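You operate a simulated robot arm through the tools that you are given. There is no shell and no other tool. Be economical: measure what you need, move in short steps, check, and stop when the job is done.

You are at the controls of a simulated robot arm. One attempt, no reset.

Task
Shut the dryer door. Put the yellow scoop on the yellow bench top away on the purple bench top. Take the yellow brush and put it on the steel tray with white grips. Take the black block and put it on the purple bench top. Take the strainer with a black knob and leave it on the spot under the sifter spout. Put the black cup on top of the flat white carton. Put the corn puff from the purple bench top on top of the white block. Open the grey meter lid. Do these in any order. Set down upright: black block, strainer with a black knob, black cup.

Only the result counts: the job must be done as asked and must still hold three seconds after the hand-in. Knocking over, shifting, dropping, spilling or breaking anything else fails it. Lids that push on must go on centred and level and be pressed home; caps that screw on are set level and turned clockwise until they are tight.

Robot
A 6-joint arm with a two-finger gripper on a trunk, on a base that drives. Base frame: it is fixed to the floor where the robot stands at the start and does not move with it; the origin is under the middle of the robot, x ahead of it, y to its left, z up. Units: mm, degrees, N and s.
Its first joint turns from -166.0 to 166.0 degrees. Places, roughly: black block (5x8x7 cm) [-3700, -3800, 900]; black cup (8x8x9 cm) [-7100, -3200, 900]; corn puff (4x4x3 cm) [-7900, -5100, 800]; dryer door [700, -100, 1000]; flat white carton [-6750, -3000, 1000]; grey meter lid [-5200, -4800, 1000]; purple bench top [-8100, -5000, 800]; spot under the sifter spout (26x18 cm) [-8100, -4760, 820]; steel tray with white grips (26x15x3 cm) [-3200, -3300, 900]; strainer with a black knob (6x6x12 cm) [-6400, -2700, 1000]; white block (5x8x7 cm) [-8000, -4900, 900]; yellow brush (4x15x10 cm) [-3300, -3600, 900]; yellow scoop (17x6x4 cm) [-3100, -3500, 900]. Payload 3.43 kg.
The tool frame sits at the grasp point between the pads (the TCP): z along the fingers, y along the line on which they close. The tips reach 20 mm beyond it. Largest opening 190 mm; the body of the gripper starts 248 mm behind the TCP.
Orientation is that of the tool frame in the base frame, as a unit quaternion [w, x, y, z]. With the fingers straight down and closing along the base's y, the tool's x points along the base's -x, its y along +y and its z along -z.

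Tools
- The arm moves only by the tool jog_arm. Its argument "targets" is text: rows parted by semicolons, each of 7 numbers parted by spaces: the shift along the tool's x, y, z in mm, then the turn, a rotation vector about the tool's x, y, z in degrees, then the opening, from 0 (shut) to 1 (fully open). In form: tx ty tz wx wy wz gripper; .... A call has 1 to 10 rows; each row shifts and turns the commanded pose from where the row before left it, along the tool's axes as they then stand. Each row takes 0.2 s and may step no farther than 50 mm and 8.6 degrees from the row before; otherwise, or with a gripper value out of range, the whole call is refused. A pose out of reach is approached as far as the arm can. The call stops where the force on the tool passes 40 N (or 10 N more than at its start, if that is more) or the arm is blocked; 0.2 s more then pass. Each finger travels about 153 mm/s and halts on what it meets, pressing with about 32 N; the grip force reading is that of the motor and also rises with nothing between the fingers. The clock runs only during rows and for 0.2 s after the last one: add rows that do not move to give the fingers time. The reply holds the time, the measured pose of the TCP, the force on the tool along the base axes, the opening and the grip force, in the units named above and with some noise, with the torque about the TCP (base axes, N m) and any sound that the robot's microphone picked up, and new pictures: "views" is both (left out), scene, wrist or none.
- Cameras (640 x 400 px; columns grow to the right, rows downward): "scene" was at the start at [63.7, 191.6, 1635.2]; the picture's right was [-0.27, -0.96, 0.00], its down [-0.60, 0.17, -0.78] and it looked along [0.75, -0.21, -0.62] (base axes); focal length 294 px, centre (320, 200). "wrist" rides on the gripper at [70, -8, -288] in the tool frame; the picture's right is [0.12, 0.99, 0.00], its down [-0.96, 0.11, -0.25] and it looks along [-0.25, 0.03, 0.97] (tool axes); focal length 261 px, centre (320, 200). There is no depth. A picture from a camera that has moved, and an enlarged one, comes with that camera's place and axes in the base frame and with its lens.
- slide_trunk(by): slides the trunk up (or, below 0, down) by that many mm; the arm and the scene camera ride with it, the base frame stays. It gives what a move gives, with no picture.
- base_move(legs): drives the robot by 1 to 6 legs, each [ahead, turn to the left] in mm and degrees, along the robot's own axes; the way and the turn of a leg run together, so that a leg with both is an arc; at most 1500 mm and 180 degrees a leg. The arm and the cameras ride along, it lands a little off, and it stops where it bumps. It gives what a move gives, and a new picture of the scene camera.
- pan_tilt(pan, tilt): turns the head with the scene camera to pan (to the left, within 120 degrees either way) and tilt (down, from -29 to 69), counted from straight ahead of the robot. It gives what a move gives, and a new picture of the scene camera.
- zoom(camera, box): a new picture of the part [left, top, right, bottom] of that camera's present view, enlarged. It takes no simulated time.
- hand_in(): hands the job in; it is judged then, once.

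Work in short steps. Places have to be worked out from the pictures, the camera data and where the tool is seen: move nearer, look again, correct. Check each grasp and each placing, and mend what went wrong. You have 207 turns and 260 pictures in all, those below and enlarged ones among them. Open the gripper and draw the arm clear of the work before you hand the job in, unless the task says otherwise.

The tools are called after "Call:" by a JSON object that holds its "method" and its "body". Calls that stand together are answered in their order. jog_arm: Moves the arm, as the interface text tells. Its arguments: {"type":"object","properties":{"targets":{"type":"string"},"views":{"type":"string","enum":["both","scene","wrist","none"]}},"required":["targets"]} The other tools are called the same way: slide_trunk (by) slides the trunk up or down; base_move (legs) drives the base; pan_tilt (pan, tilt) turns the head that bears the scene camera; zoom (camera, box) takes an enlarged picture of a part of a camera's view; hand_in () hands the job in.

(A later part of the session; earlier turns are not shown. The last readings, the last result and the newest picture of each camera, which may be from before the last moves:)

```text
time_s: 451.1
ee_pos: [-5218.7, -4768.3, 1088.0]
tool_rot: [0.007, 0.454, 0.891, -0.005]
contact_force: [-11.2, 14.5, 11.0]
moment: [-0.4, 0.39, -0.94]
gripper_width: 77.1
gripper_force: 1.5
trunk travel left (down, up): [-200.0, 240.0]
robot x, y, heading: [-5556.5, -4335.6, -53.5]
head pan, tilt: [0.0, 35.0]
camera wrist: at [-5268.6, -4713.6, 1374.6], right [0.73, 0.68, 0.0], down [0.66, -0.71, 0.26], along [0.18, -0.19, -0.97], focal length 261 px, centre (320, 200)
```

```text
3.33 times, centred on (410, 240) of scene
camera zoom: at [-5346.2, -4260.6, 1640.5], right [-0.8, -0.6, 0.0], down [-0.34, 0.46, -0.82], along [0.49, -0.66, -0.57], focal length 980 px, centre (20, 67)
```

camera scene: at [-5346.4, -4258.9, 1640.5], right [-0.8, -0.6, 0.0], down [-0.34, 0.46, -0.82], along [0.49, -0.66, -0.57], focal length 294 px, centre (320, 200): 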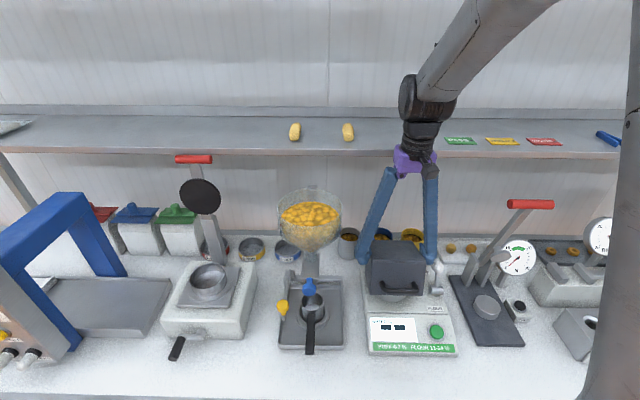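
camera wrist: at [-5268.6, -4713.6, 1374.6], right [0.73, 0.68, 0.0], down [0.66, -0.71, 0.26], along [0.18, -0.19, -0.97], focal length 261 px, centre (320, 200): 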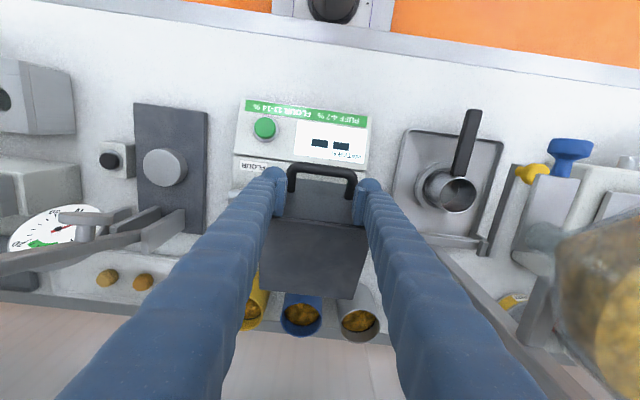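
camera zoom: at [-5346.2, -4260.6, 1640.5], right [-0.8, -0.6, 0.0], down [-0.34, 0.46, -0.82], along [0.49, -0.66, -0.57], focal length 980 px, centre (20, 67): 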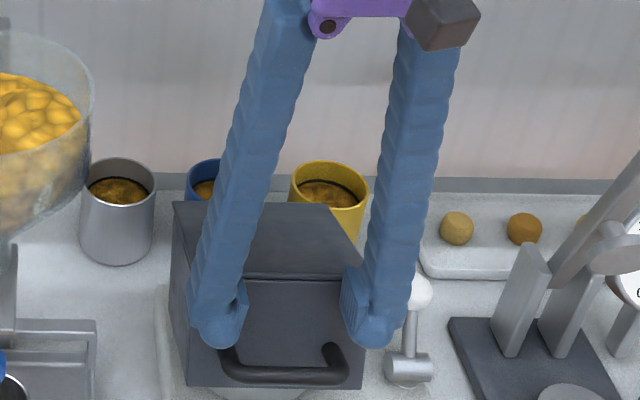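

The opening command (0.4) limited the squeeze. Close fully to regain force and look.

Call:
{"method": "jog_arm", "body": {"targets": "0 0 0 0 0 0 0.2; 0 0 0 0 0 0 0; 0 0 0 0 0 0 0", "views": "wrist"}}

Call:
{"method": "zoom", "body": {"camera": "wrist", "box": [230, 110, 410, 280]}}

```text
time_s: 451.9
ee_pos: [-5216.7, -4769.5, 1087.0]
tool_rot: [0.007, 0.454, 0.891, -0.005]
contact_force: [-11.9, 11.5, 9.6]
moment: [-0.03, -0.08, -0.25]
gripper_width: 6.3
gripper_force: 34.3
trunk travel left (down, up): [-200.0, 240.0]
robot x, y, heading: [-5557.4, -4328.3, -53.3]
head pan, tilt: [0.0, 35.0]
camera wrist: at [-5268.0, -4714.0, 1374.2], right [0.73, 0.68, 0.0], down [0.66, -0.71, 0.26], along [0.18, -0.2, -0.96], focal length 261 px, centre (320, 200)
```

wrist: 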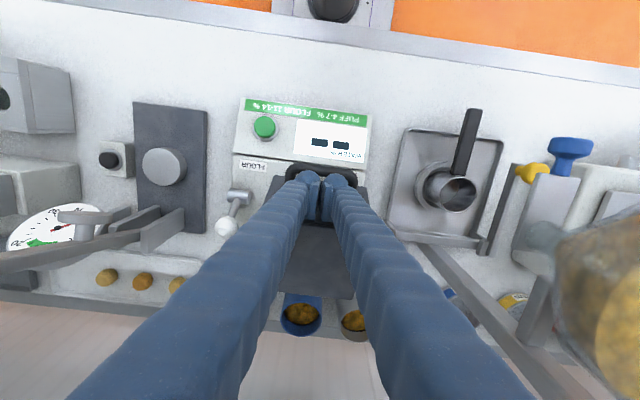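

```text
2.35 times, centred on (320, 195) of wrist
camera zoom: at [-5268.0, -4714.0, 1374.2], right [0.73, 0.68, 0.0], down [0.66, -0.71, 0.26], along [0.18, -0.2, -0.96], focal length 613 px, centre (320, 212)
```

zoom: 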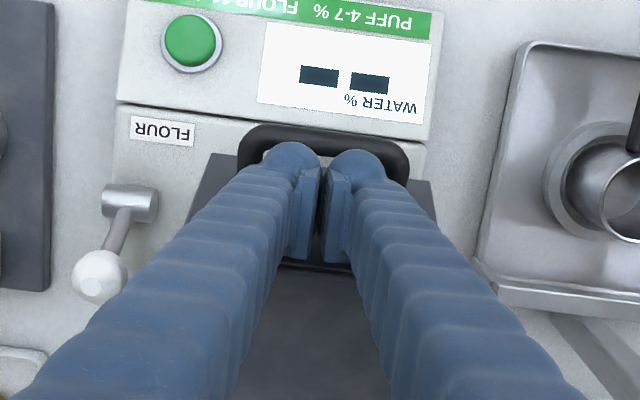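

The fingers slipped over the loop, yet the lid stays raised—perhaps its hinge holds by friction. I lift the tool off to check.

Call:
{"method": "jog_arm", "body": {"targets": "0 0 -15 0 0 0 0; 0 0 -30 0 0 0 0; 0 0 -40 0 0 0 0; 0 0 0 0 0 0 0", "views": "both"}}

Call:
{"method": "zoom", "body": {"camera": "scene", "box": [340, 180, 480, 300]}}

```text
time_s: 452.9
ee_pos: [-5218.0, -4769.1, 1170.0]
tool_rot: [0.006, 0.454, 0.891, -0.004]
contact_force: [0.7, 0.2, -0.3]
moment: [0.03, 0.01, 0.01]
gripper_width: 0.0
gripper_force: 34.1
trunk travel left (down, up): [-200.0, 240.0]
robot x, y, heading: [-5558.3, -4335.7, -53.5]
head pan, tilt: [0.0, 35.0]
camera scene: at [-5344.2, -4263.1, 1640.2], right [-0.8, -0.6, 0.0], down [-0.34, 0.46, -0.82], along [0.49, -0.66, -0.57], focal length 294 px, centre (320, 200)
camera wrist: at [-5268.5, -4715.2, 1457.4], right [0.73, 0.68, 0.0], down [0.66, -0.71, 0.26], along [0.17, -0.19, -0.97], focal length 261 px, centre (320, 200)
```

scene: 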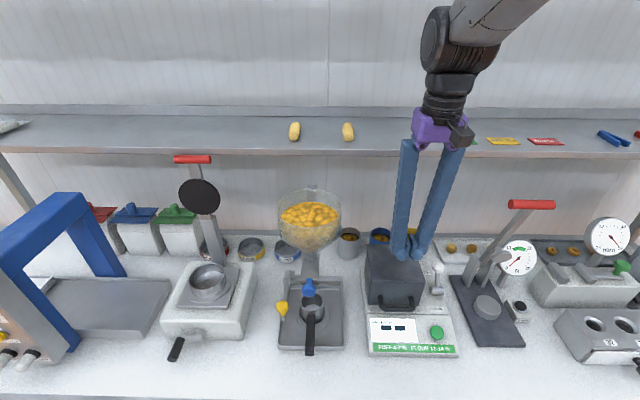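
wrist: 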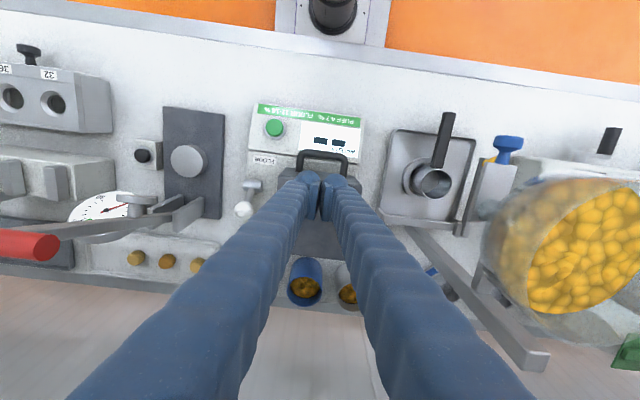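

```text
3.33 times, centred on (410, 240) of scene
camera zoom: at [-5344.2, -4263.1, 1640.2], right [-0.8, -0.6, 0.0], down [-0.34, 0.46, -0.82], along [0.49, -0.66, -0.57], focal length 980 px, centre (20, 67)
```

zoom: 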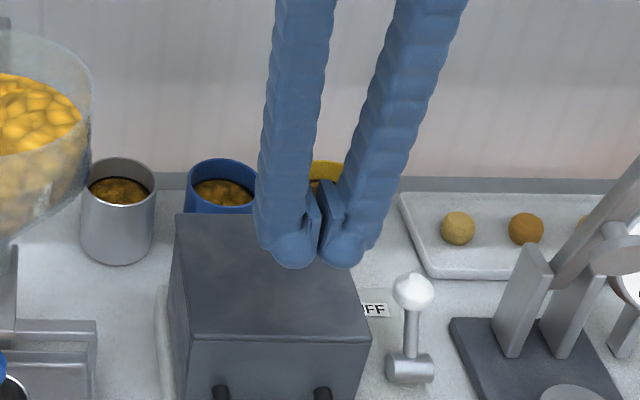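

The lid drops back when released, and the earlier stop was probably the gripper body meeting the shelf above (front at nf≈-900, z≈1380). So I'll use the tilted tool again, with the robot moved so the lid lies 30° to its right. Reposition the robot.

Call:
{"method": "jog_arm", "body": {"targets": "40 0 0 0 0 0 0.3; 0 -40 -10 0 0 0 0.5; 0 -40 -10 0 0 0 0.5", "views": "none"}}

Call:
{"method": "base_move", "body": {"legs": [[-206, 0], [0, 45], [0, 35]]}}

Call:
{"method": "base_move", "body": {"legs": [[0, 9], [505, 0], [0, -45], [0, -35]]}}

```text
time_s: 453.7
ee_pos: [-5306.1, -4783.9, 1189.4]
tool_rot: [0.006, 0.454, 0.891, -0.004]
contact_force: [0.2, -0.2, -0.7]
moment: [0.07, -0.04, 0.05]
gripper_width: 95.2
gripper_force: 0.1
trunk travel left (down, up): [-200.0, 240.0]
robot x, y, heading: [-5554.2, -4330.8, -53.4]
head pan, tilt: [0.0, 35.0]
```

```text
time_s: 461.0
ee_pos: [-5176.6, -4027.2, 1190.7]
tool_rot: [0.006, -0.197, 0.98, 0.001]
contact_force: [1.7, -1.3, -0.2]
moment: [0.34, 0.16, -0.03]
gripper_width: 95.2
gripper_force: 0.2
trunk travel left (down, up): [-200.0, 240.0]
robot x, y, heading: [-5645.8, -4224.9, 25.5]
head pan, tilt: [0.0, 35.0]
stopped in leg 3: the robot was blocked; the commanded pose is now the measured one
camera scene: at [-5673.7, -4008.0, 1640.7], right [0.43, -0.9, 0.0], down [-0.52, -0.25, -0.82], along [0.74, 0.35, -0.57], focal length 294 px, centre (320, 200)
```

scene: 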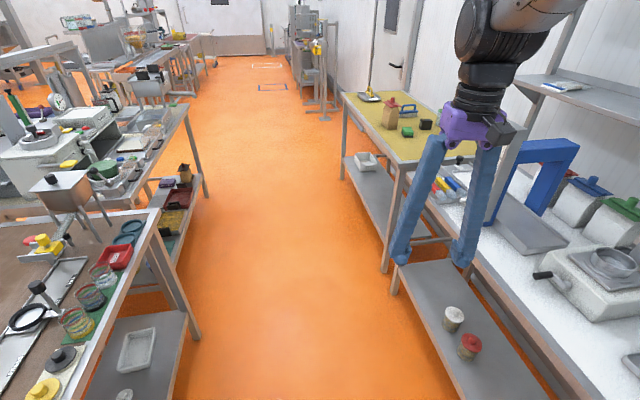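

```text
time_s: 471.1
ee_pos: [-4865.8, -4306.2, 1191.8]
tool_rot: [0.006, 0.383, 0.924, -0.005]
contact_force: [1.4, 1.5, 0.2]
moment: [-0.24, 0.29, -0.01]
gripper_width: 94.8
gripper_force: 0.1
trunk travel left (down, up): [-200.0, 240.0]
robot x, y, heading: [-5189.4, -3893.3, -44.7]
head pan, tilt: [0.0, 35.0]
stopped in leg 4: the robot was blocked; the commanded pose is now the measured one
camera scene: at [-4986.0, -3790.7, 1639.8], right [-0.7, -0.71, 0.0], down [-0.41, 0.4, -0.82], along [0.58, -0.58, -0.57], focal length 294 px, centre (320, 200)
```

scene: 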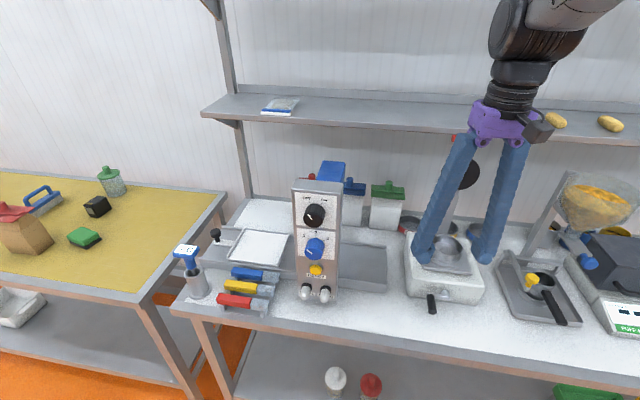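

Turn the last 10° right; then carry the hand over to the right, in front of the meter.

Call:
{"method": "base_move", "body": {"legs": [[0, -9.5]]}}

Call:
{"method": "jog_arm", "body": {"targets": "0 -45 -5 0 0 0 0.8; 0 -45 -5 0 0 0 0.8; 0 -45 -5 0 0 0 0.8; 0 -45 -5 0 0 0 0.8; 0 -45 -5 0 0 0 0.8; 0 -45 -5 0 0 0 0.8; 0 -45 -5 0 0 0 0.8; 0 -45 -5 0 0 0 0.8; 0 -45 -5 0 0 0 0.8", "views": "scene"}}

```text
time_s: 472.3
ee_pos: [-4940.2, -4354.1, 1191.6]
tool_rot: [0.006, 0.46, 0.888, -0.005]
contact_force: [0.8, 1.1, -0.2]
moment: [0.02, 0.04, -0.02]
gripper_width: 95.0
gripper_force: 0.1
trunk travel left (down, up): [-200.0, 240.0]
robot x, y, heading: [-5182.5, -3892.1, -54.3]
head pan, tilt: [0.0, 35.0]
camera scene: at [-4967.1, -3821.9, 1640.2], right [-0.81, -0.58, 0.0], down [-0.34, 0.47, -0.82], along [0.48, -0.66, -0.57], focal length 294 px, centre (320, 200)
```

scene: 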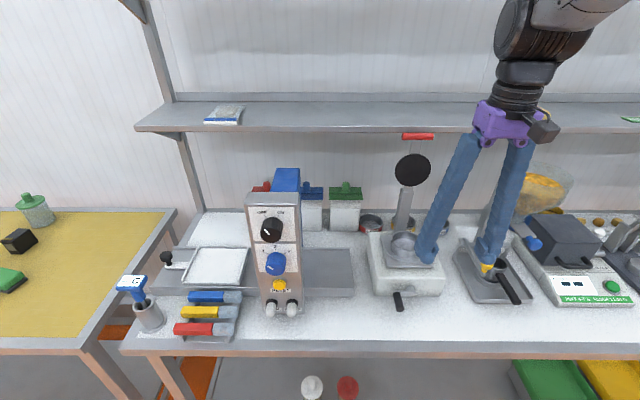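

```text
time_s: 474.3
ee_pos: [-5272.8, -4588.7, 1238.1]
tool_rot: [0.007, 0.46, 0.888, -0.005]
contact_force: [0.3, -0.8, -0.3]
moment: [0.03, -0.03, 0.02]
gripper_width: 151.9
gripper_force: 0.1
trunk travel left (down, up): [-200.0, 240.0]
robot x, y, heading: [-5180.8, -3892.2, -54.4]
head pan, tilt: [0.0, 35.0]
camera scene: at [-4968.0, -3822.4, 1640.3], right [-0.81, -0.58, 0.0], down [-0.34, 0.47, -0.82], along [0.48, -0.66, -0.57], focal length 294 px, centre (320, 200)
```

scene: 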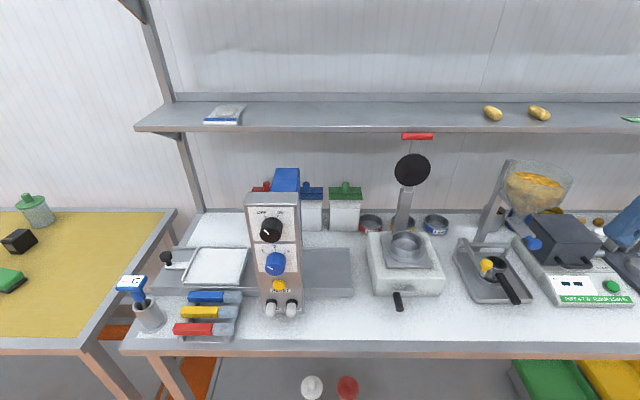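

Now tilt 40° and check.

Call:
{"method": "jog_arm", "body": {"targets": "-10 -5 0 0 -8 0 0.84; -10 -5 0 0 -8 0 0.84; -10 -5 0 0 -8 0 0.84; -10 -5 0 0 -8 0 0.84; -10 -5 0 0 -8 0 0.84; 0 0 0 0 0 0 0.84", "views": "wrist"}}

Call:
{"method": "zoom", "body": {"camera": "wrist", "box": [210, 90, 430, 260]}}

```text
time_s: 475.7
ee_pos: [-5266.0, -4640.5, 1252.6]
tool_rot: [0.311, 0.43, 0.832, -0.163]
contact_force: [-0.4, 0.3, 0.1]
moment: [0.0, -0.01, 0.01]
gripper_width: 159.3
gripper_force: 0.1
trunk travel left (down, up): [-200.0, 240.0]
robot x, y, heading: [-5178.2, -3891.8, -54.4]
head pan, tilt: [0.0, 35.0]
camera wrist: at [-5411.9, -4448.1, 1424.9], right [0.76, 0.65, -0.08], down [0.42, -0.39, 0.82], along [0.5, -0.65, -0.57], focal length 261 px, centre (320, 200)
```

wrist: 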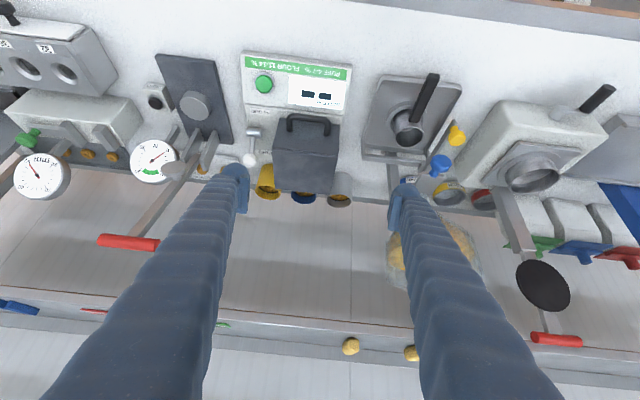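

```text
2.35 times, centred on (320, 175) of wrist
camera zoom: at [-5411.9, -4448.1, 1424.9], right [0.76, 0.65, -0.08], down [0.42, -0.39, 0.82], along [0.5, -0.65, -0.57], focal length 613 px, centre (320, 259)
```

zoom: 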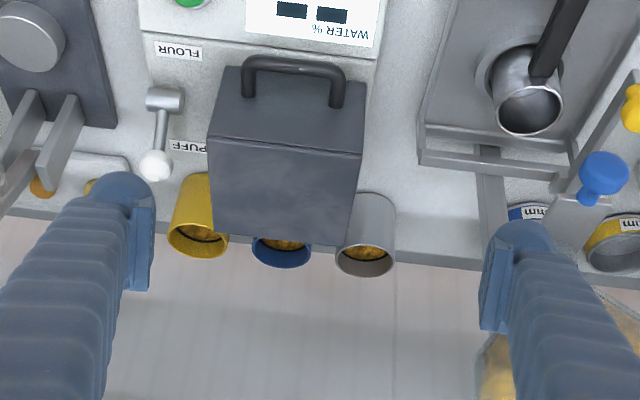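

Orientation good and the view confirms the lid's place (d≈-7018). Align and approach to ~90 mm short.

Call:
{"method": "jog_arm", "body": {"targets": "9.4 -16 0 0 0 0 0.84; 9.4 -16 0 0 0 0 0.84; 0 0 50 0 0 0 0.84; 0 0 50 0 0 0 0.84; 0 0 50 0 0 0 0.84; 0 0 40 0 0 0 0.84; 0 0 0 0 0 0 0.84", "views": "wrist"}}

Call:
{"method": "zoom", "body": {"camera": "wrist", "box": [210, 90, 430, 260]}}

```text
time_s: 477.3
ee_pos: [-5226.0, -4750.6, 1098.2]
tool_rot: [0.31, 0.43, 0.832, -0.161]
contact_force: [-0.7, 0.4, 0.2]
moment: [0.02, -0.02, 0.05]
gripper_width: 159.7
gripper_force: 0.1
trunk travel left (down, up): [-200.0, 240.0]
robot x, y, heading: [-5178.3, -3890.7, -54.1]
head pan, tilt: [0.0, 35.0]
camera wrist: at [-5372.1, -4558.2, 1269.1], right [0.76, 0.65, -0.08], down [0.42, -0.39, 0.82], along [0.5, -0.65, -0.57], focal length 261 px, centre (320, 200)
```

wrist: 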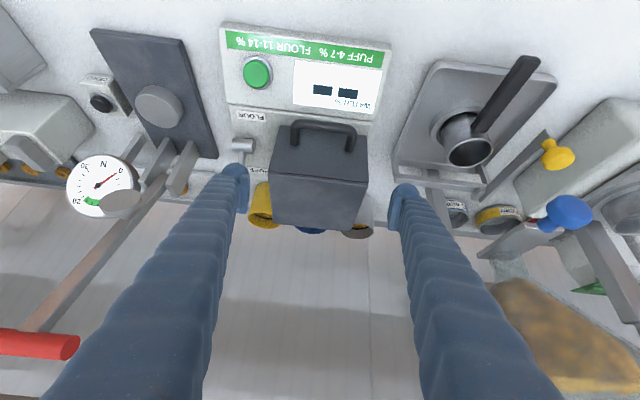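

```text
2.35 times, centred on (320, 175) of wrist
camera zoom: at [-5372.1, -4558.2, 1269.1], right [0.76, 0.65, -0.08], down [0.42, -0.39, 0.82], along [0.5, -0.65, -0.57], focal length 613 px, centre (320, 259)
```

zoom: 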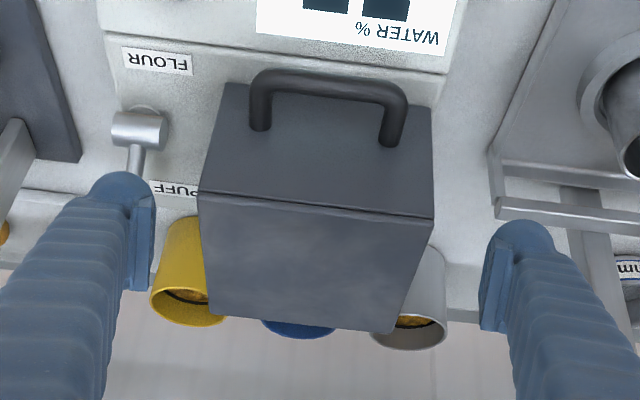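

Nearly centred; lever's knob is close to the left finger's path, so I narrow the opening slightly and shift 2 mm, then advance.

Call:
{"method": "jog_arm", "body": {"targets": "0 -2 0 0 0 0 0.79; 0 0 30 0 0 0 0.79; 0 0 30 0 0 0 0.79; 0 0 25 0 0 0 0.79; 0 0 0 0 0 0 0.79", "views": "wrist"}}

Call:
{"method": "zoom", "body": {"camera": "wrist", "box": [200, 90, 440, 280]}}

Call:
{"method": "zoom", "body": {"camera": "scene", "box": [500, 180, 640, 320]}}

```text
time_s: 478.5
ee_pos: [-5197.4, -4796.1, 1032.4]
tool_rot: [0.31, 0.43, 0.833, -0.161]
contact_force: [0.9, -0.8, -0.7]
moment: [0.0, -0.03, 0.01]
gripper_width: 149.8
gripper_force: 0.0
trunk travel left (down, up): [-200.0, 240.0]
robot x, y, heading: [-5176.4, -3890.8, -54.5]
head pan, tilt: [0.0, 35.0]
camera wrist: at [-5343.9, -4605.0, 1204.8], right [0.76, 0.65, -0.08], down [0.42, -0.39, 0.82], along [0.5, -0.65, -0.57], focal length 261 px, centre (320, 200)
```

wrist: 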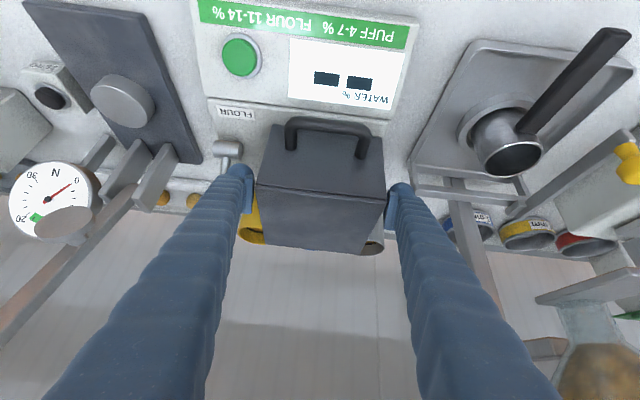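

```text
2.11 times, centred on (320, 185) of wrist
camera zoom: at [-5343.9, -4605.0, 1204.8], right [0.76, 0.65, -0.08], down [0.42, -0.39, 0.82], along [0.5, -0.65, -0.57], focal length 549 px, centre (320, 232)
```

zoom: 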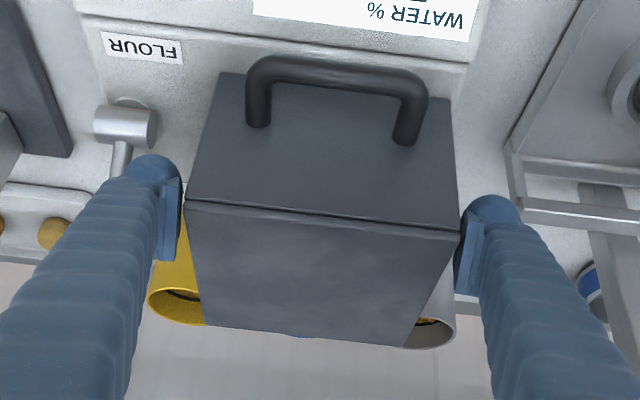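

```text
2.86 times, centred on (570, 250) of scene
camera zoom: at [-4968.1, -3822.2, 1640.4], right [-0.81, -0.58, 0.0], down [-0.34, 0.47, -0.82], along [0.48, -0.66, -0.57], focal length 840 px, centre (-394, 57)
```

zoom: 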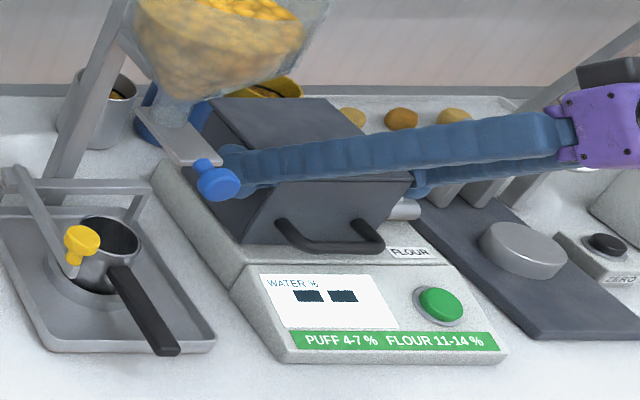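

Fingers straddle the lid. Close fully on it.

Call:
{"method": "jog_arm", "body": {"targets": "0 0 0 0 0 0 0.74; 0 0 0 0 0 0 0.7; 0 0 0 0 0 0 0.6; 0 0 0 0 0 0 0.3; 0 0 0 0 0 0 0", "views": "none"}}

```text
time_s: 479.7
ee_pos: [-5197.1, -4796.5, 1032.6]
tool_rot: [0.31, 0.43, 0.832, -0.162]
contact_force: [0.2, -2.2, -2.3]
moment: [-0.13, 0.38, -0.53]
gripper_width: 146.4
gripper_force: 45.0
trunk travel left (down, up): [-200.0, 240.0]
robot x, y, heading: [-5182.1, -3887.5, -54.3]
head pan, tilt: [0.0, 35.0]
```

Balanced grip (146 mm). Swing up 30° along the arc.

Call:
{"method": "jog_arm", "body": {"targets": "-10.1 0 -3.2 0 0 0 0; -10.3 0 -2.3 0 0 0 0; -10.5 0 -1.4 0 0 0 0; -10.5 0 -0.5 0 0 0 0; -10.5 0 0.4 0 0 0 0; -10.5 0 1.4 0 0 0 0; 0 0 0 0 0 0 0", "views": "wrist"}}

Call:
{"method": "zoom", "body": {"camera": "scene", "box": [500, 160, 640, 300]}}

```text
time_s: 481.3
ee_pos: [-5173.6, -4830.6, 1081.9]
tool_rot: [0.311, 0.429, 0.832, -0.163]
contact_force: [-12.9, 21.6, 19.9]
moment: [0.58, 0.11, 0.35]
gripper_width: 146.4
gripper_force: 45.4
trunk travel left (down, up): [-200.0, 240.0]
robot x, y, heading: [-5177.5, -3892.8, -54.3]
head pan, tilt: [0.0, 35.0]
camera wrist: at [-5320.1, -4638.0, 1253.3], right [0.76, 0.65, -0.08], down [0.42, -0.39, 0.82], along [0.5, -0.66, -0.57], focal length 261 px, centre (320, 200)
```

wrist: 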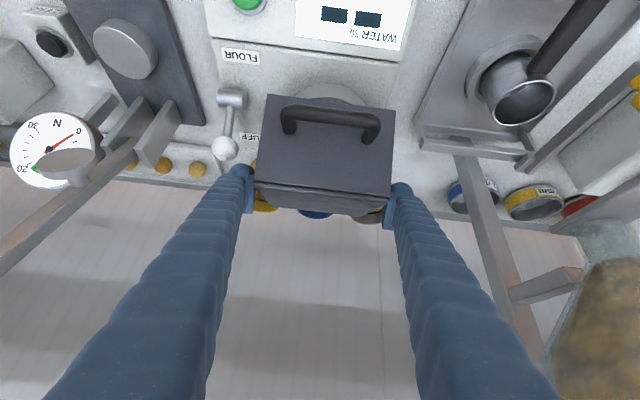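

```text
2.86 times, centred on (570, 230) of scene
camera zoom: at [-4969.5, -3817.9, 1640.5], right [-0.81, -0.58, 0.0], down [-0.33, 0.46, -0.82], along [0.48, -0.67, -0.57], focal length 840 px, centre (-394, 114)
```

zoom: 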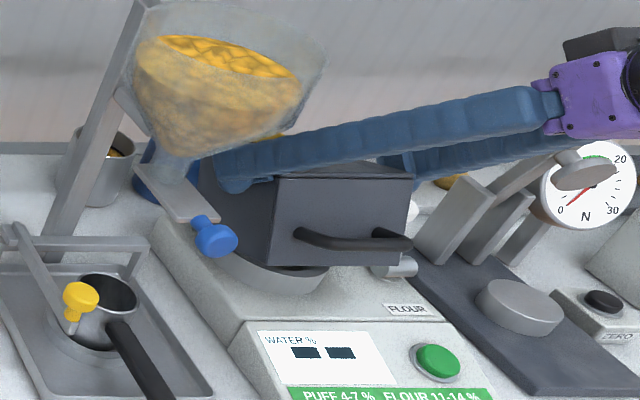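

Opening well (~30°). Continue with a refined hinge estimate (nf≈-976, z≈985): next 20°.

Call:
{"method": "jog_arm", "body": {"targets": "-10.8 0 -2.3 0 0 0 0; -10.8 0 2 0 0 0 0; -10.6 0 3 0 0 0 0; -10.3 0 3.8 0 0 0 0; 0 0 0 0 0 0 0", "views": "wrist"}}

```text
time_s: 482.5
ee_pos: [-5152.3, -4860.9, 1103.7]
tool_rot: [0.311, 0.429, 0.832, -0.162]
contact_force: [-12.8, 8.2, 15.0]
moment: [1.22, -0.04, 0.42]
gripper_width: 146.5
gripper_force: 45.4
trunk travel left (down, up): [-200.0, 240.0]
robot x, y, heading: [-5180.5, -3892.3, -54.5]
head pan, tilt: [0.0, 35.0]
camera wrist: at [-5298.1, -4669.3, 1275.0], right [0.76, 0.65, -0.08], down [0.42, -0.39, 0.82], along [0.5, -0.66, -0.57], focal length 261 px, centre (320, 200)
```

wrist: 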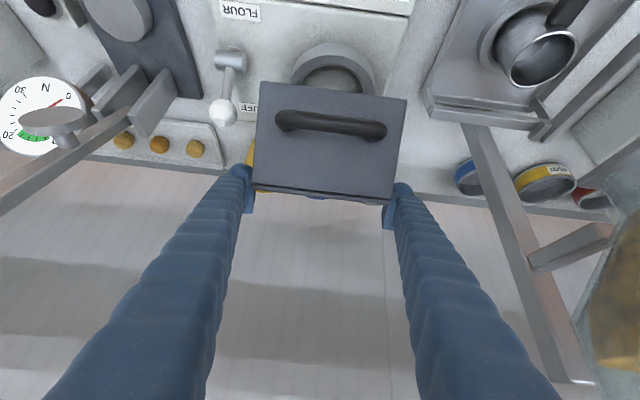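

~50° now with modest force. Continue another 25°.

Call:
{"method": "jog_arm", "body": {"targets": "-9.8 0 4.9 0 0 0 0; -9.5 0 5.6 0 0 0 0; -8.9 0 6.4 0 0 0 0; 0 0 0 0 0 0 0", "views": "wrist"}}

Call:
{"method": "zoom", "body": {"camera": "scene", "box": [500, 150, 640, 290]}}

```text
time_s: 483.5
ee_pos: [-5133.4, -4889.8, 1109.6]
tool_rot: [0.311, 0.43, 0.832, -0.163]
contact_force: [-11.2, 2.8, 23.4]
moment: [1.03, 0.12, 0.27]
gripper_width: 146.4
gripper_force: 44.9
trunk travel left (down, up): [-200.0, 240.0]
robot x, y, heading: [-5179.9, -3893.2, -54.4]
head pan, tilt: [0.0, 35.0]
camera wrist: at [-5279.3, -4695.7, 1280.7], right [0.76, 0.65, -0.08], down [0.42, -0.39, 0.82], along [0.5, -0.66, -0.57], focal length 261 px, centre (320, 200)
```

wrist: 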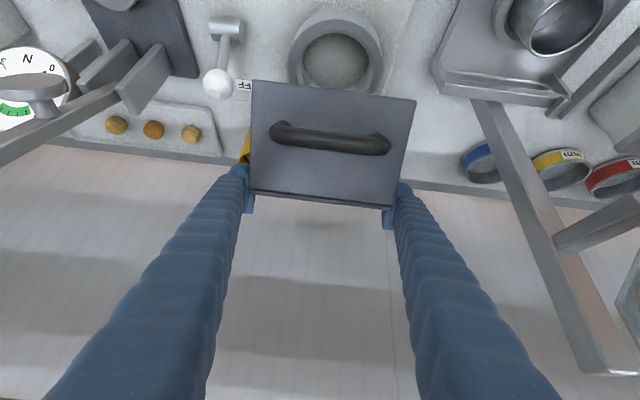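

```text
2.86 times, centred on (570, 220) of scene
camera zoom: at [-4969.1, -3819.4, 1640.5], right [-0.81, -0.58, 0.0], down [-0.33, 0.46, -0.82], along [0.48, -0.67, -0.57], focal length 840 px, centre (-394, 143)
```

zoom: 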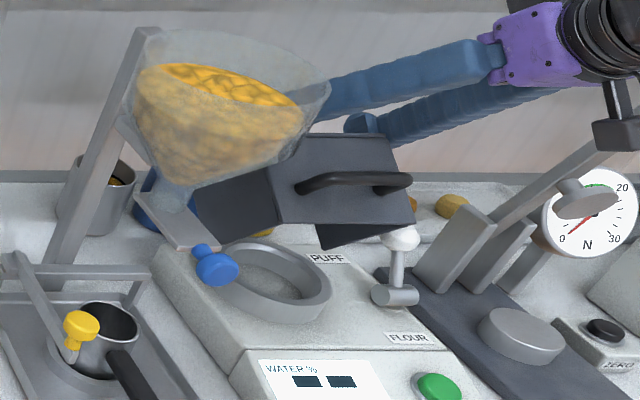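

~65° open. Go on in small steps, watching the cups behind.

Call:
{"method": "jog_arm", "body": {"targets": "-8.4 0 7.2 0 0 0 0; 0 0 0 0 0 0 0", "views": "wrist"}}

Call:
{"method": "zoom", "body": {"camera": "wrist", "box": [200, 60, 440, 240]}}

Call:
{"method": "zoom", "body": {"camera": "scene", "box": [520, 190, 620, 270]}}

```text
time_s: 484.1
ee_pos: [-5128.1, -4897.2, 1108.9]
tool_rot: [0.311, 0.43, 0.832, -0.163]
contact_force: [-11.4, -3.0, 25.5]
moment: [0.33, 0.8, 0.29]
gripper_width: 146.4
gripper_force: 44.6
trunk travel left (down, up): [-200.0, 240.0]
robot x, y, heading: [-5179.0, -3892.9, -54.4]
head pan, tilt: [0.0, 35.0]
camera wrist: at [-5272.9, -4704.5, 1280.4], right [0.76, 0.65, -0.08], down [0.42, -0.39, 0.82], along [0.5, -0.66, -0.57], focal length 261 px, centre (320, 200)
```

wrist: 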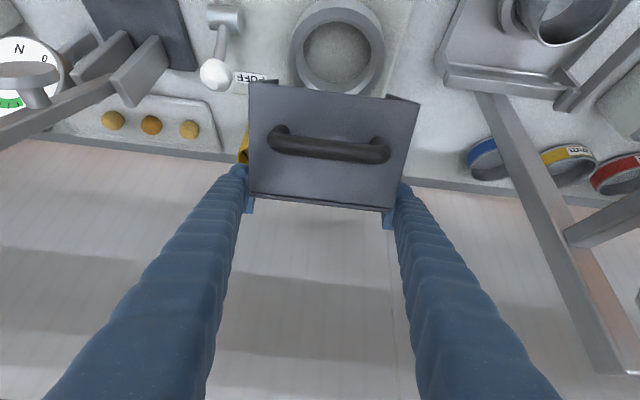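

```text
2.22 times, centred on (320, 150) of wrist
camera zoom: at [-5272.9, -4704.5, 1280.4], right [0.76, 0.65, -0.08], down [0.42, -0.39, 0.82], along [0.5, -0.66, -0.57], focal length 579 px, centre (320, 311)
```

zoom: 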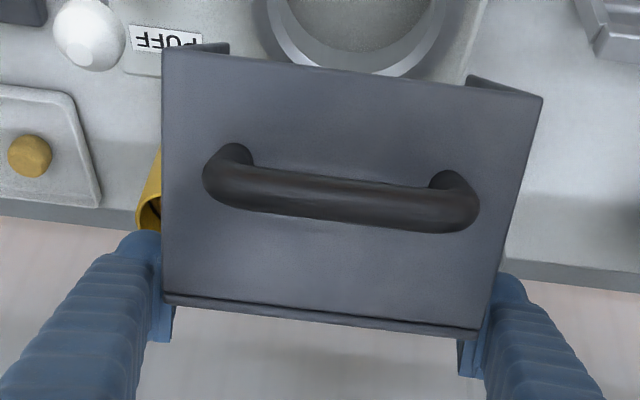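

```text
5.00 times, centred on (570, 230) of scene
camera zoom: at [-4969.0, -3819.6, 1640.5], right [-0.81, -0.58, 0.0], down [-0.33, 0.46, -0.82], along [0.48, -0.67, -0.57], focal length 1470 px, centre (-930, 50)
```

zoom: 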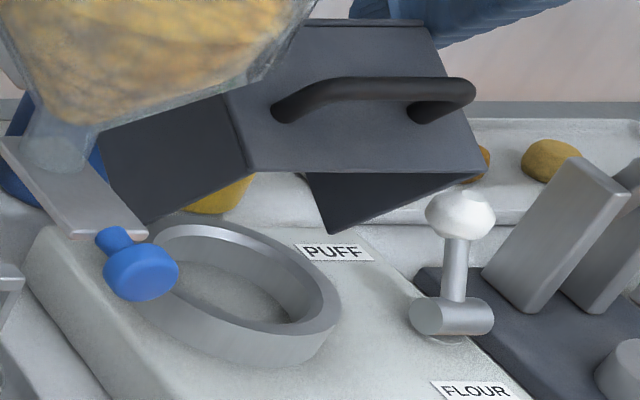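

Call:
{"method": "jog_arm", "body": {"targets": "-8 0 6.5 0 0 0 0; -7.6 0 6.6 0 0 0 0; 0 0 0 0 0 0 0", "views": "wrist"}}

Call:
{"method": "zoom", "body": {"camera": "scene", "box": [520, 180, 620, 260]}}

```text
time_s: 484.9
ee_pos: [-5115.9, -4912.5, 1106.0]
tool_rot: [0.31, 0.43, 0.833, -0.161]
contact_force: [-13.3, 2.1, 14.4]
moment: [1.35, 0.64, 0.48]
gripper_width: 146.6
gripper_force: 44.5
trunk travel left (down, up): [-200.0, 240.0]
robot x, y, heading: [-5180.9, -3886.5, -54.2]
head pan, tilt: [0.0, 35.0]
camera wrist: at [-5261.9, -4721.1, 1278.8], right [0.76, 0.65, -0.08], down [0.42, -0.39, 0.82], along [0.5, -0.65, -0.57], focal length 261 px, centre (320, 200)
```

wrist: 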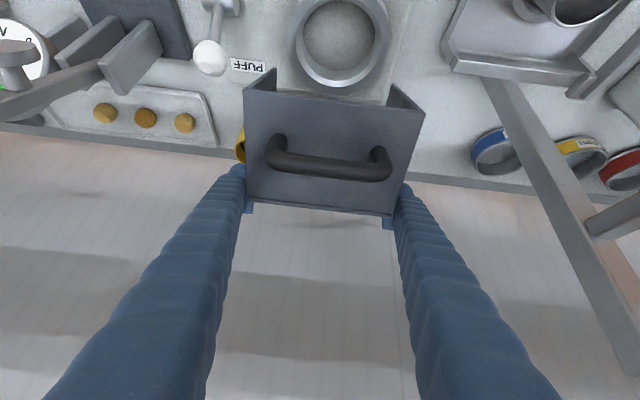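

```text
5.00 times, centred on (570, 220) of scene
camera zoom: at [-4969.2, -3820.4, 1640.4], right [-0.81, -0.58, 0.0], down [-0.33, 0.47, -0.82], along [0.48, -0.67, -0.57], focal length 1470 px, centre (-930, 100)
```

zoom: 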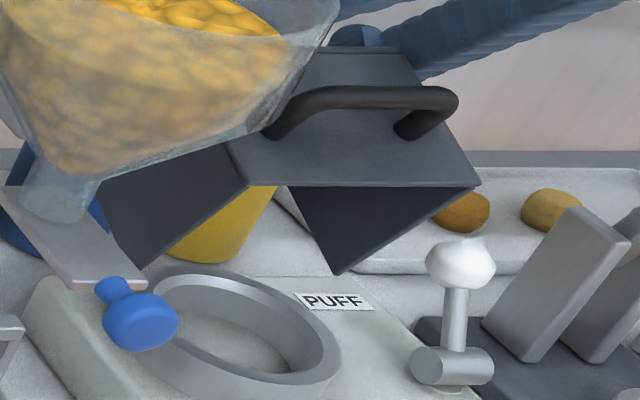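

~78°. One more 7° step, then release and see whether it stays.

Call:
{"method": "jog_arm", "body": {"targets": "-6.4 0 8.8 0 0 0 0; -2.5 0 4 0 0 0 0; 0 0 0 0 0 0 0", "views": "wrist"}}

```text
time_s: 485.7
ee_pos: [-5105.9, -4925.9, 1104.4]
tool_rot: [0.31, 0.43, 0.832, -0.162]
contact_force: [-12.9, 0.0, 14.0]
moment: [1.32, 0.64, 0.33]
gripper_width: 146.4
gripper_force: 45.1
trunk travel left (down, up): [-200.0, 240.0]
robot x, y, heading: [-5180.8, -3889.8, -54.6]
head pan, tilt: [0.0, 35.0]
camera wrist: at [-5252.5, -4733.9, 1275.7], right [0.76, 0.65, -0.08], down [0.42, -0.39, 0.82], along [0.5, -0.65, -0.57], focal length 261 px, centre (320, 200)
```

wrist: 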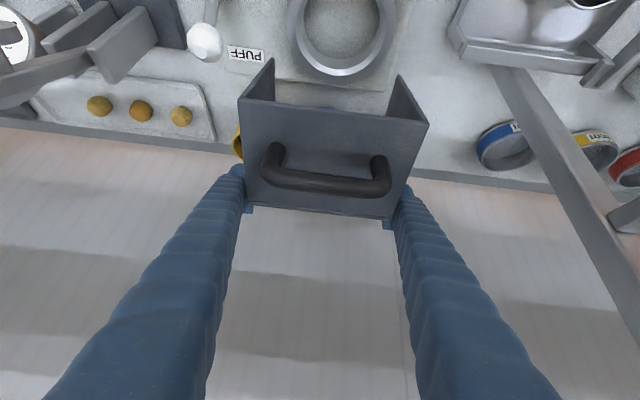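

Now ~88°. Release gently.

Call:
{"method": "jog_arm", "body": {"targets": "0 0 0 0 0 0 0.775; 0 0 0 0 0 0 0.785; 0 0 0 0 0 0 0.8; 0 0 0 0 0 0 0.8", "views": "wrist"}}

Call:
{"method": "zoom", "body": {"camera": "scene", "box": [500, 160, 640, 280]}}

```text
time_s: 486.7
ee_pos: [-5106.0, -4925.8, 1102.7]
tool_rot: [0.31, 0.43, 0.832, -0.162]
contact_force: [0.3, 0.4, 0.1]
moment: [0.01, 0.01, -0.01]
gripper_width: 151.9
gripper_force: 0.1
trunk travel left (down, up): [-200.0, 240.0]
robot x, y, heading: [-5181.1, -3892.5, -54.4]
head pan, tilt: [0.0, 35.0]
camera wrist: at [-5250.9, -4734.9, 1274.7], right [0.76, 0.65, -0.08], down [0.42, -0.39, 0.82], along [0.5, -0.65, -0.57], focal length 261 px, centre (320, 200)
```

wrist: 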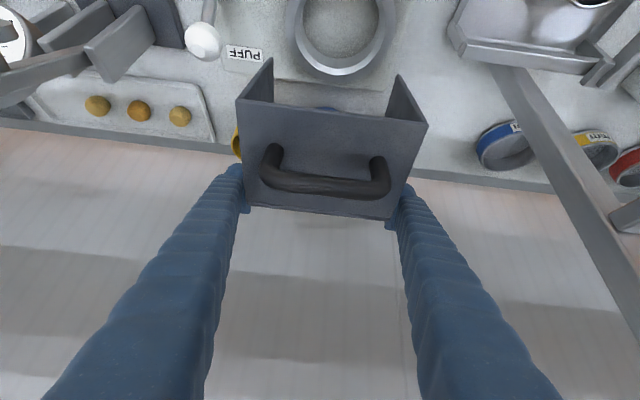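

```text
3.33 times, centred on (570, 220) of scene
camera zoom: at [-4967.7, -3822.1, 1640.3], right [-0.81, -0.58, 0.0], down [-0.34, 0.47, -0.82], along [0.48, -0.66, -0.57], focal length 980 px, centre (-513, 133)
```

zoom: 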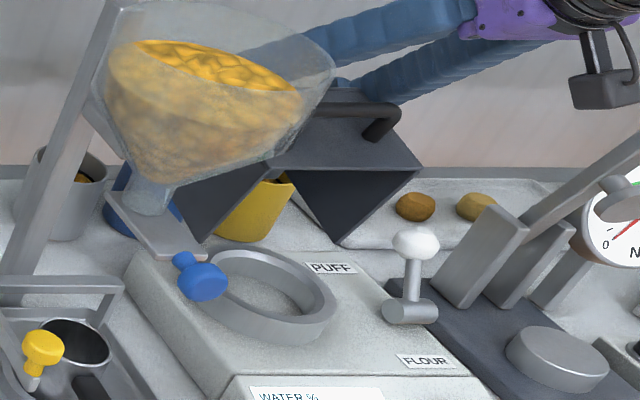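

The lid stays open. Withdraw along the tool axis.

Call:
{"method": "jog_arm", "body": {"targets": "0 0 -20 0 0 0 0.8; 0 0 -40 0 0 0 0.8; 0 0 -50 0 0 0 0.8; 0 0 -50 0 0 0 0.8; 0 0 -50 0 0 0 0.8; 0 0 -40 0 0 0 0.8; 0 0 0 0 0 0 0.8", "views": "wrist"}}

```text
time_s: 488.3
ee_pos: [-5198.4, -4791.2, 1291.9]
tool_rot: [0.31, 0.43, 0.833, -0.161]
contact_force: [-0.4, 0.5, 0.5]
moment: [-0.03, 0.01, -0.03]
gripper_width: 151.9
gripper_force: 0.2
trunk travel left (down, up): [-200.0, 240.0]
robot x, y, heading: [-5179.5, -3891.9, -54.4]
head pan, tilt: [0.0, 35.0]
camera wrist: at [-5344.6, -4599.6, 1463.6], right [0.76, 0.65, -0.08], down [0.42, -0.39, 0.82], along [0.5, -0.65, -0.57], focal length 261 px, centre (320, 200)
```

wrist: 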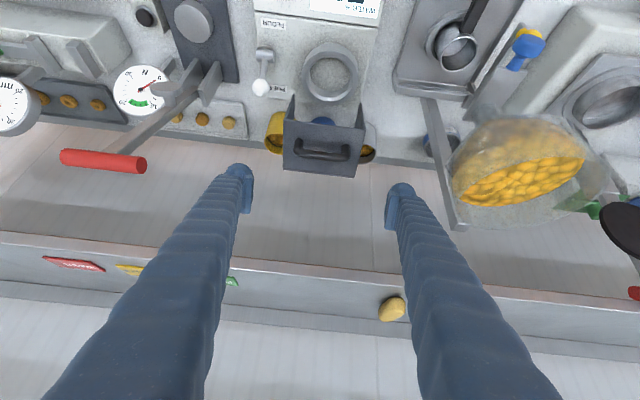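

Lid open, cups undisturbed. Now the black block: pull the hand back from the shelf, bring it vertical and to the front.

Call:
{"method": "jog_arm", "body": {"targets": "37 0 -32 0 0 0 0.5; 37 0 -32 0 0 0 0.3; 37 0 -32 0 0 0 0.3; 37 0 -32 0 0 0 0.3; 0 0 0 0 8 0 0.3; 0 0 0 0 8 0 0.3; 0 0 0 0 8 0 0.3; 0 0 0 0 8 0 0.3; 0 0 0 0 8 0 0.3; 0 0 0 0 0 0 0.3", "views": "none"}}

Call:
{"method": "jog_arm", "body": {"targets": "10 45 0 0 0 0 0.3; 10 45 0 0 0 0 0.3; 10 45 0 0 0 0 0.3; 10 45 0 0 0 0 0.3; 10 45 0 0 0 0 0.3; 10 45 0 0 0 0 0.3; 10 45 0 0 0 0 0.3; 10 45 0 0 0 0 0.3", "views": "none"}}

Call:
{"method": "base_move", "body": {"legs": [[0, 45], [0, 36]]}}

Call:
{"method": "pan_tilt", "body": {"pan": 0, "tilt": 30}}

```text
time_s: 490.5
ee_pos: [-5314.4, -4629.7, 1294.4]
tool_rot: [0.006, 0.46, 0.888, -0.005]
contact_force: [0.2, 0.4, 0.8]
moment: [-0.02, -0.05, 0.0]
gripper_width: 57.0
gripper_force: 0.0
trunk travel left (down, up): [-200.0, 240.0]
robot x, y, heading: [-5178.8, -3890.3, -54.2]
head pan, tilt: [0.0, 35.0]
```

```text
time_s: 492.3
ee_pos: [-5065.1, -4357.8, 1288.2]
tool_rot: [0.007, 0.46, 0.888, -0.006]
contact_force: [1.1, 1.1, -0.4]
moment: [-0.02, -0.04, -0.02]
gripper_width: 57.0
gripper_force: 0.0
trunk travel left (down, up): [-200.0, 240.0]
robot x, y, heading: [-5182.2, -3890.4, -54.3]
head pan, tilt: [0.0, 35.0]
```

```text
time_s: 498.4
ee_pos: [-4694.4, -3847.8, 1288.8]
tool_rot: [0.007, -0.226, 0.974, 0.001]
contact_force: [-0.1, -0.9, 0.1]
moment: [0.01, 0.04, 0.02]
gripper_width: 56.9
gripper_force: 0.1
trunk travel left (down, up): [-200.0, 240.0]
robot x, y, heading: [-5147.4, -3938.5, 26.5]
head pan, tilt: [0.0, 35.0]
camera scene: at [-5181.5, -3718.3, 1640.4], right [0.45, -0.89, 0.0], down [-0.51, -0.26, -0.82], along [0.73, 0.37, -0.57], focal length 294 px, centre (320, 200)
```

scene: 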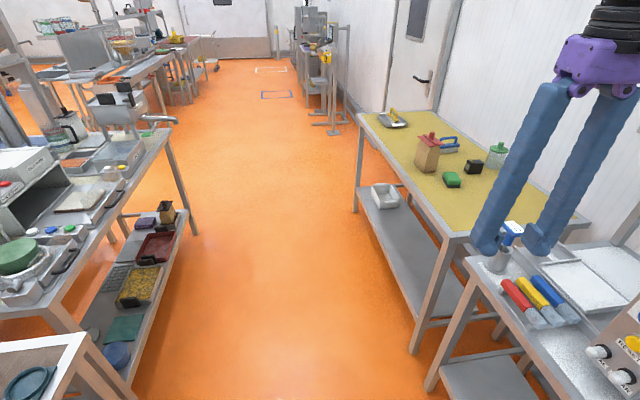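

```text
time_s: 499.0
ee_pos: [-4695.3, -3851.1, 1289.1]
tool_rot: [0.007, -0.227, 0.974, 0.002]
contact_force: [1.2, -0.8, 0.3]
moment: [0.31, 0.13, 0.02]
gripper_width: 56.8
gripper_force: 0.1
trunk travel left (down, up): [-200.0, 240.0]
robot x, y, heading: [-5148.4, -3942.4, 26.8]
head pan, tilt: [0.0, 30.0]
camera scene: at [-5178.1, -3719.9, 1648.5], right [0.45, -0.89, 0.0], down [-0.45, -0.22, -0.87], along [0.77, 0.39, -0.5], focal length 294 px, centre (320, 200)
```

scene: 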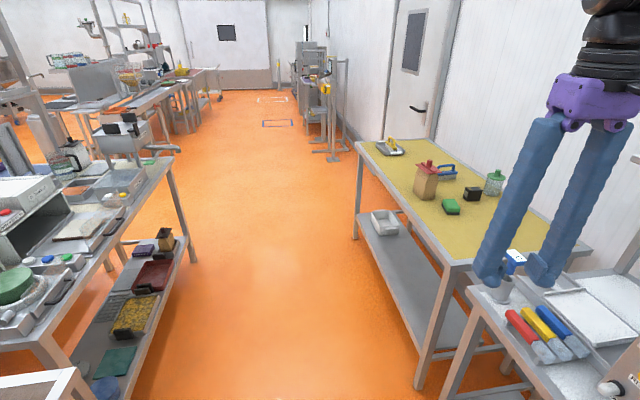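

Drive along to the yellow bench and turn to face it.

Call:
{"method": "base_move", "body": {"legs": [[0, 7], [1330, 0], [0, -45], [0, -40]]}}

Call:
{"method": "pan_tilt", "body": {"pan": 0, "tilt": 45}}

```text
time_s: 514.9
ee_pos: [-3863.2, -3641.8, 1290.4]
tool_rot: [0.006, 0.436, 0.9, -0.006]
contact_force: [2.0, 1.0, -0.1]
moment: [-0.18, 0.5, 0.0]
gripper_width: 56.9
gripper_force: 0.1
trunk travel left (down, up): [-200.0, 240.0]
robot x, y, heading: [-4001.4, -3178.0, -51.2]
head pan, tilt: [0.0, 30.0]
stopped in leg 4: the robot was blocked; the commanded pose is now the measured one
camera scene: at [-3788.5, -3099.3, 1647.5], right [-0.78, -0.63, 0.0], down [-0.32, 0.39, -0.86], along [0.54, -0.67, -0.5], focal length 294 px, centre (320, 200)
```

scene: 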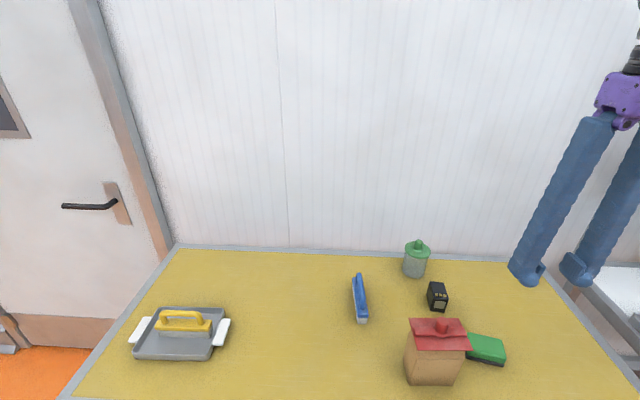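

```text
time_s: 515.6
ee_pos: [-3866.4, -3642.0, 1290.2]
tool_rot: [0.007, 0.435, 0.9, -0.004]
contact_force: [-0.1, -1.6, -0.5]
moment: [0.05, -0.01, -0.01]
gripper_width: 57.1
gripper_force: 0.0
trunk travel left (down, up): [-200.0, 240.0]
robot x, y, heading: [-4003.2, -3175.7, -51.1]
head pan, tilt: [0.0, 45.0]
camera scene: at [-3798.3, -3092.8, 1625.6], right [-0.78, -0.63, 0.0], down [-0.44, 0.55, -0.71], along [0.44, -0.55, -0.71], focal length 294 px, centre (320, 200)
```

scene: 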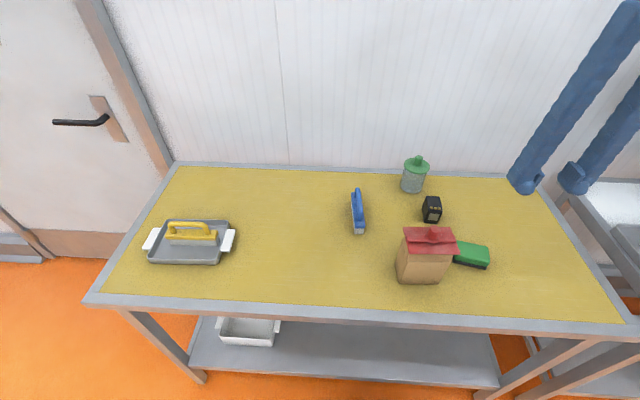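

Black block at ≈(-3679,-3806). Move above it and look with the wrist camera.

Call:
{"method": "jog_arm", "body": {"targets": "-48 8.9 0 0 0 0 0.5; -48 8.9 0 0 0 0 0.5; -48 8.9 0 0 0 0 0.5; -48 8.9 0 0 0 0 0.5; -48 8.9 0 0 0 0 0.5; 0 0 50 0 0 0 0.5; 0 0 50 0 0 0 0.5; 0 0 50 0 0 0 0.5; 0 0 20 0 0 0 0.5; 0 0 0 0 0 0 0.5", "views": "wrist"}}

Call:
{"method": "zoom", "body": {"camera": "wrist", "box": [240, 110, 400, 230]}}

```text
time_s: 517.8
ee_pos: [-3679.7, -3806.1, 1122.0]
tool_rot: [0.006, 0.435, 0.9, -0.006]
contact_force: [0.0, 0.4, 0.3]
moment: [0.01, -0.01, 0.0]
gripper_width: 94.8
gripper_force: 0.0
trunk travel left (down, up): [-200.0, 240.0]
robot x, y, heading: [-4000.9, -3178.5, -51.1]
head pan, tilt: [0.0, 45.0]
no pictures are left
```

```text
refused: no pictures are left
```

No pictures are left, so I rely on earlier measurements: four earlier views put the block at (-3673,-3823), its short side along the tool's y. I correct, descend to z≈935 with force watch, and close.

Call:
{"method": "jog_arm", "body": {"targets": "-17.7 -5 20 0 0 0 0.6; 0 0 50 0 0 0 0.6; 0 0 50 0 0 0 0.6; 0 0 40 0 0 0 0.6; 0 0 26 0 0 0 0.6; 0 0 0 0 0 0 0.6", "views": "none"}}

Call:
{"method": "jog_arm", "body": {"targets": "0 0 0 0 0 0 0.5; 0 0 0 0 0 0 0.4; 0 0 0 0 0 0 0.3; 0 0 0 0 0 0 0.2; 0 0 0 0 0 0 0.1; 0 0 0 0 0 0 0", "views": "none"}}

```text
time_s: 519.2
ee_pos: [-3670.2, -3825.7, 937.9]
tool_rot: [0.007, 0.435, 0.9, -0.005]
contact_force: [-0.1, -0.3, -0.1]
moment: [0.01, 0.01, -0.05]
gripper_width: 113.9
gripper_force: 0.0
trunk travel left (down, up): [-200.0, 240.0]
robot x, y, heading: [-4003.3, -3174.9, -51.1]
head pan, tilt: [0.0, 45.0]
no pictures are left
```

```text
time_s: 520.6
ee_pos: [-3669.5, -3825.1, 938.7]
tool_rot: [0.008, 0.435, 0.9, -0.005]
contact_force: [-1.0, -0.8, 1.1]
moment: [0.03, -0.08, 0.0]
gripper_width: 44.1
gripper_force: 32.2
trunk travel left (down, up): [-200.0, 240.0]
robot x, y, heading: [-4000.5, -3181.4, -51.3]
head pan, tilt: [0.0, 45.0]
no pictures are left
```

Gripped at 44 mm — the short side. Lift and verify.

Call:
{"method": "jog_arm", "body": {"targets": "0 0 -20 0 0 0 0; 0 0 -40 0 0 0 0; 0 0 -50 0 0 0 0; 0 0 -50 0 0 0 0; 0 0 -50 0 0 0 0; 0 0 -40 0 0 0 0; 0 0 0 0 0 0 0", "views": "none"}}

```text
time_s: 522.2
ee_pos: [-3675.2, -3822.3, 1187.4]
tool_rot: [0.007, 0.435, 0.9, -0.006]
contact_force: [-0.1, -0.3, -1.9]
moment: [0.01, 0.02, 0.0]
gripper_width: 43.8
gripper_force: 32.5
trunk travel left (down, up): [-200.0, 240.0]
robot x, y, heading: [-4003.6, -3179.1, -51.0]
head pan, tilt: [0.0, 45.0]
no pictures are left
```

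Block is held (44 mm, ~2 N). Draw the arm to the front, back off the bench and turn right; all positions from odometry and earlier routes.

Call:
{"method": "jog_arm", "body": {"targets": "38 24.6 -5 0 0 0 0; 38 24.6 -5 0 0 0 0; 38 24.6 -5 0 0 0 0; 38 24.6 -5 0 0 0 0; 38 24.6 -5 0 0 0 0; 37 24.6 -5 0 0 0 0; 0 0 0 0 0 0 0", "views": "none"}}

Call:
{"method": "base_move", "body": {"legs": [[-240, 0], [0, -40], [0, -35]]}}

```text
time_s: 523.8
ee_pos: [-3701.1, -3549.1, 1212.9]
tool_rot: [0.007, 0.435, 0.9, -0.005]
contact_force: [0.2, 0.4, -0.7]
moment: [0.02, 0.04, -0.01]
gripper_width: 43.7
gripper_force: 32.3
trunk travel left (down, up): [-200.0, 240.0]
robot x, y, heading: [-4002.3, -3175.9, -51.1]
head pan, tilt: [0.0, 45.0]
no pictures are left
```

```text
time_s: 531.6
ee_pos: [-4435.1, -3380.7, 1214.0]
tool_rot: [0.002, 0.894, 0.448, -0.009]
contact_force: [1.9, -1.7, -1.9]
moment: [0.32, 0.33, 0.01]
gripper_width: 43.8
gripper_force: 31.9
trunk travel left (down, up): [-200.0, 240.0]
robot x, y, heading: [-4108.3, -3027.6, -126.3]
head pan, tilt: [0.0, 45.0]
stopped in leg 3: the robot was blocked; the commanded pose is now the measured one
```

Turn the rest (−20°) and drive the aisle.

Call:
{"method": "base_move", "body": {"legs": [[0, -20.2], [1400, 0]]}}

```text
time_s: 542.6
ee_pos: [-5697.8, -4012.3, 1215.1]
tool_rot: [0.001, 0.96, 0.281, -0.008]
contact_force: [0.3, 0.8, -2.1]
moment: [-0.01, 0.0, 0.02]
gripper_width: 43.8
gripper_force: 32.1
trunk travel left (down, up): [-200.0, 240.0]
robot x, y, heading: [-5265.3, -3796.2, -146.8]
head pan, tilt: [0.0, 45.0]
```

Call:
{"method": "base_move", "body": {"legs": [[1476, 0], [0, -21.5]]}}

```text
time_s: 554.3
ee_pos: [-6998.6, -4652.4, 1215.2]
tool_rot: [-0.001, 0.995, 0.095, -0.009]
contact_force: [-0.7, -0.2, -1.6]
moment: [0.03, -0.03, 0.0]
gripper_width: 43.8
gripper_force: 31.9
trunk travel left (down, up): [-200.0, 240.0]
robot x, y, heading: [-6513.0, -4628.9, -168.5]
head pan, tilt: [0.0, 45.0]
```

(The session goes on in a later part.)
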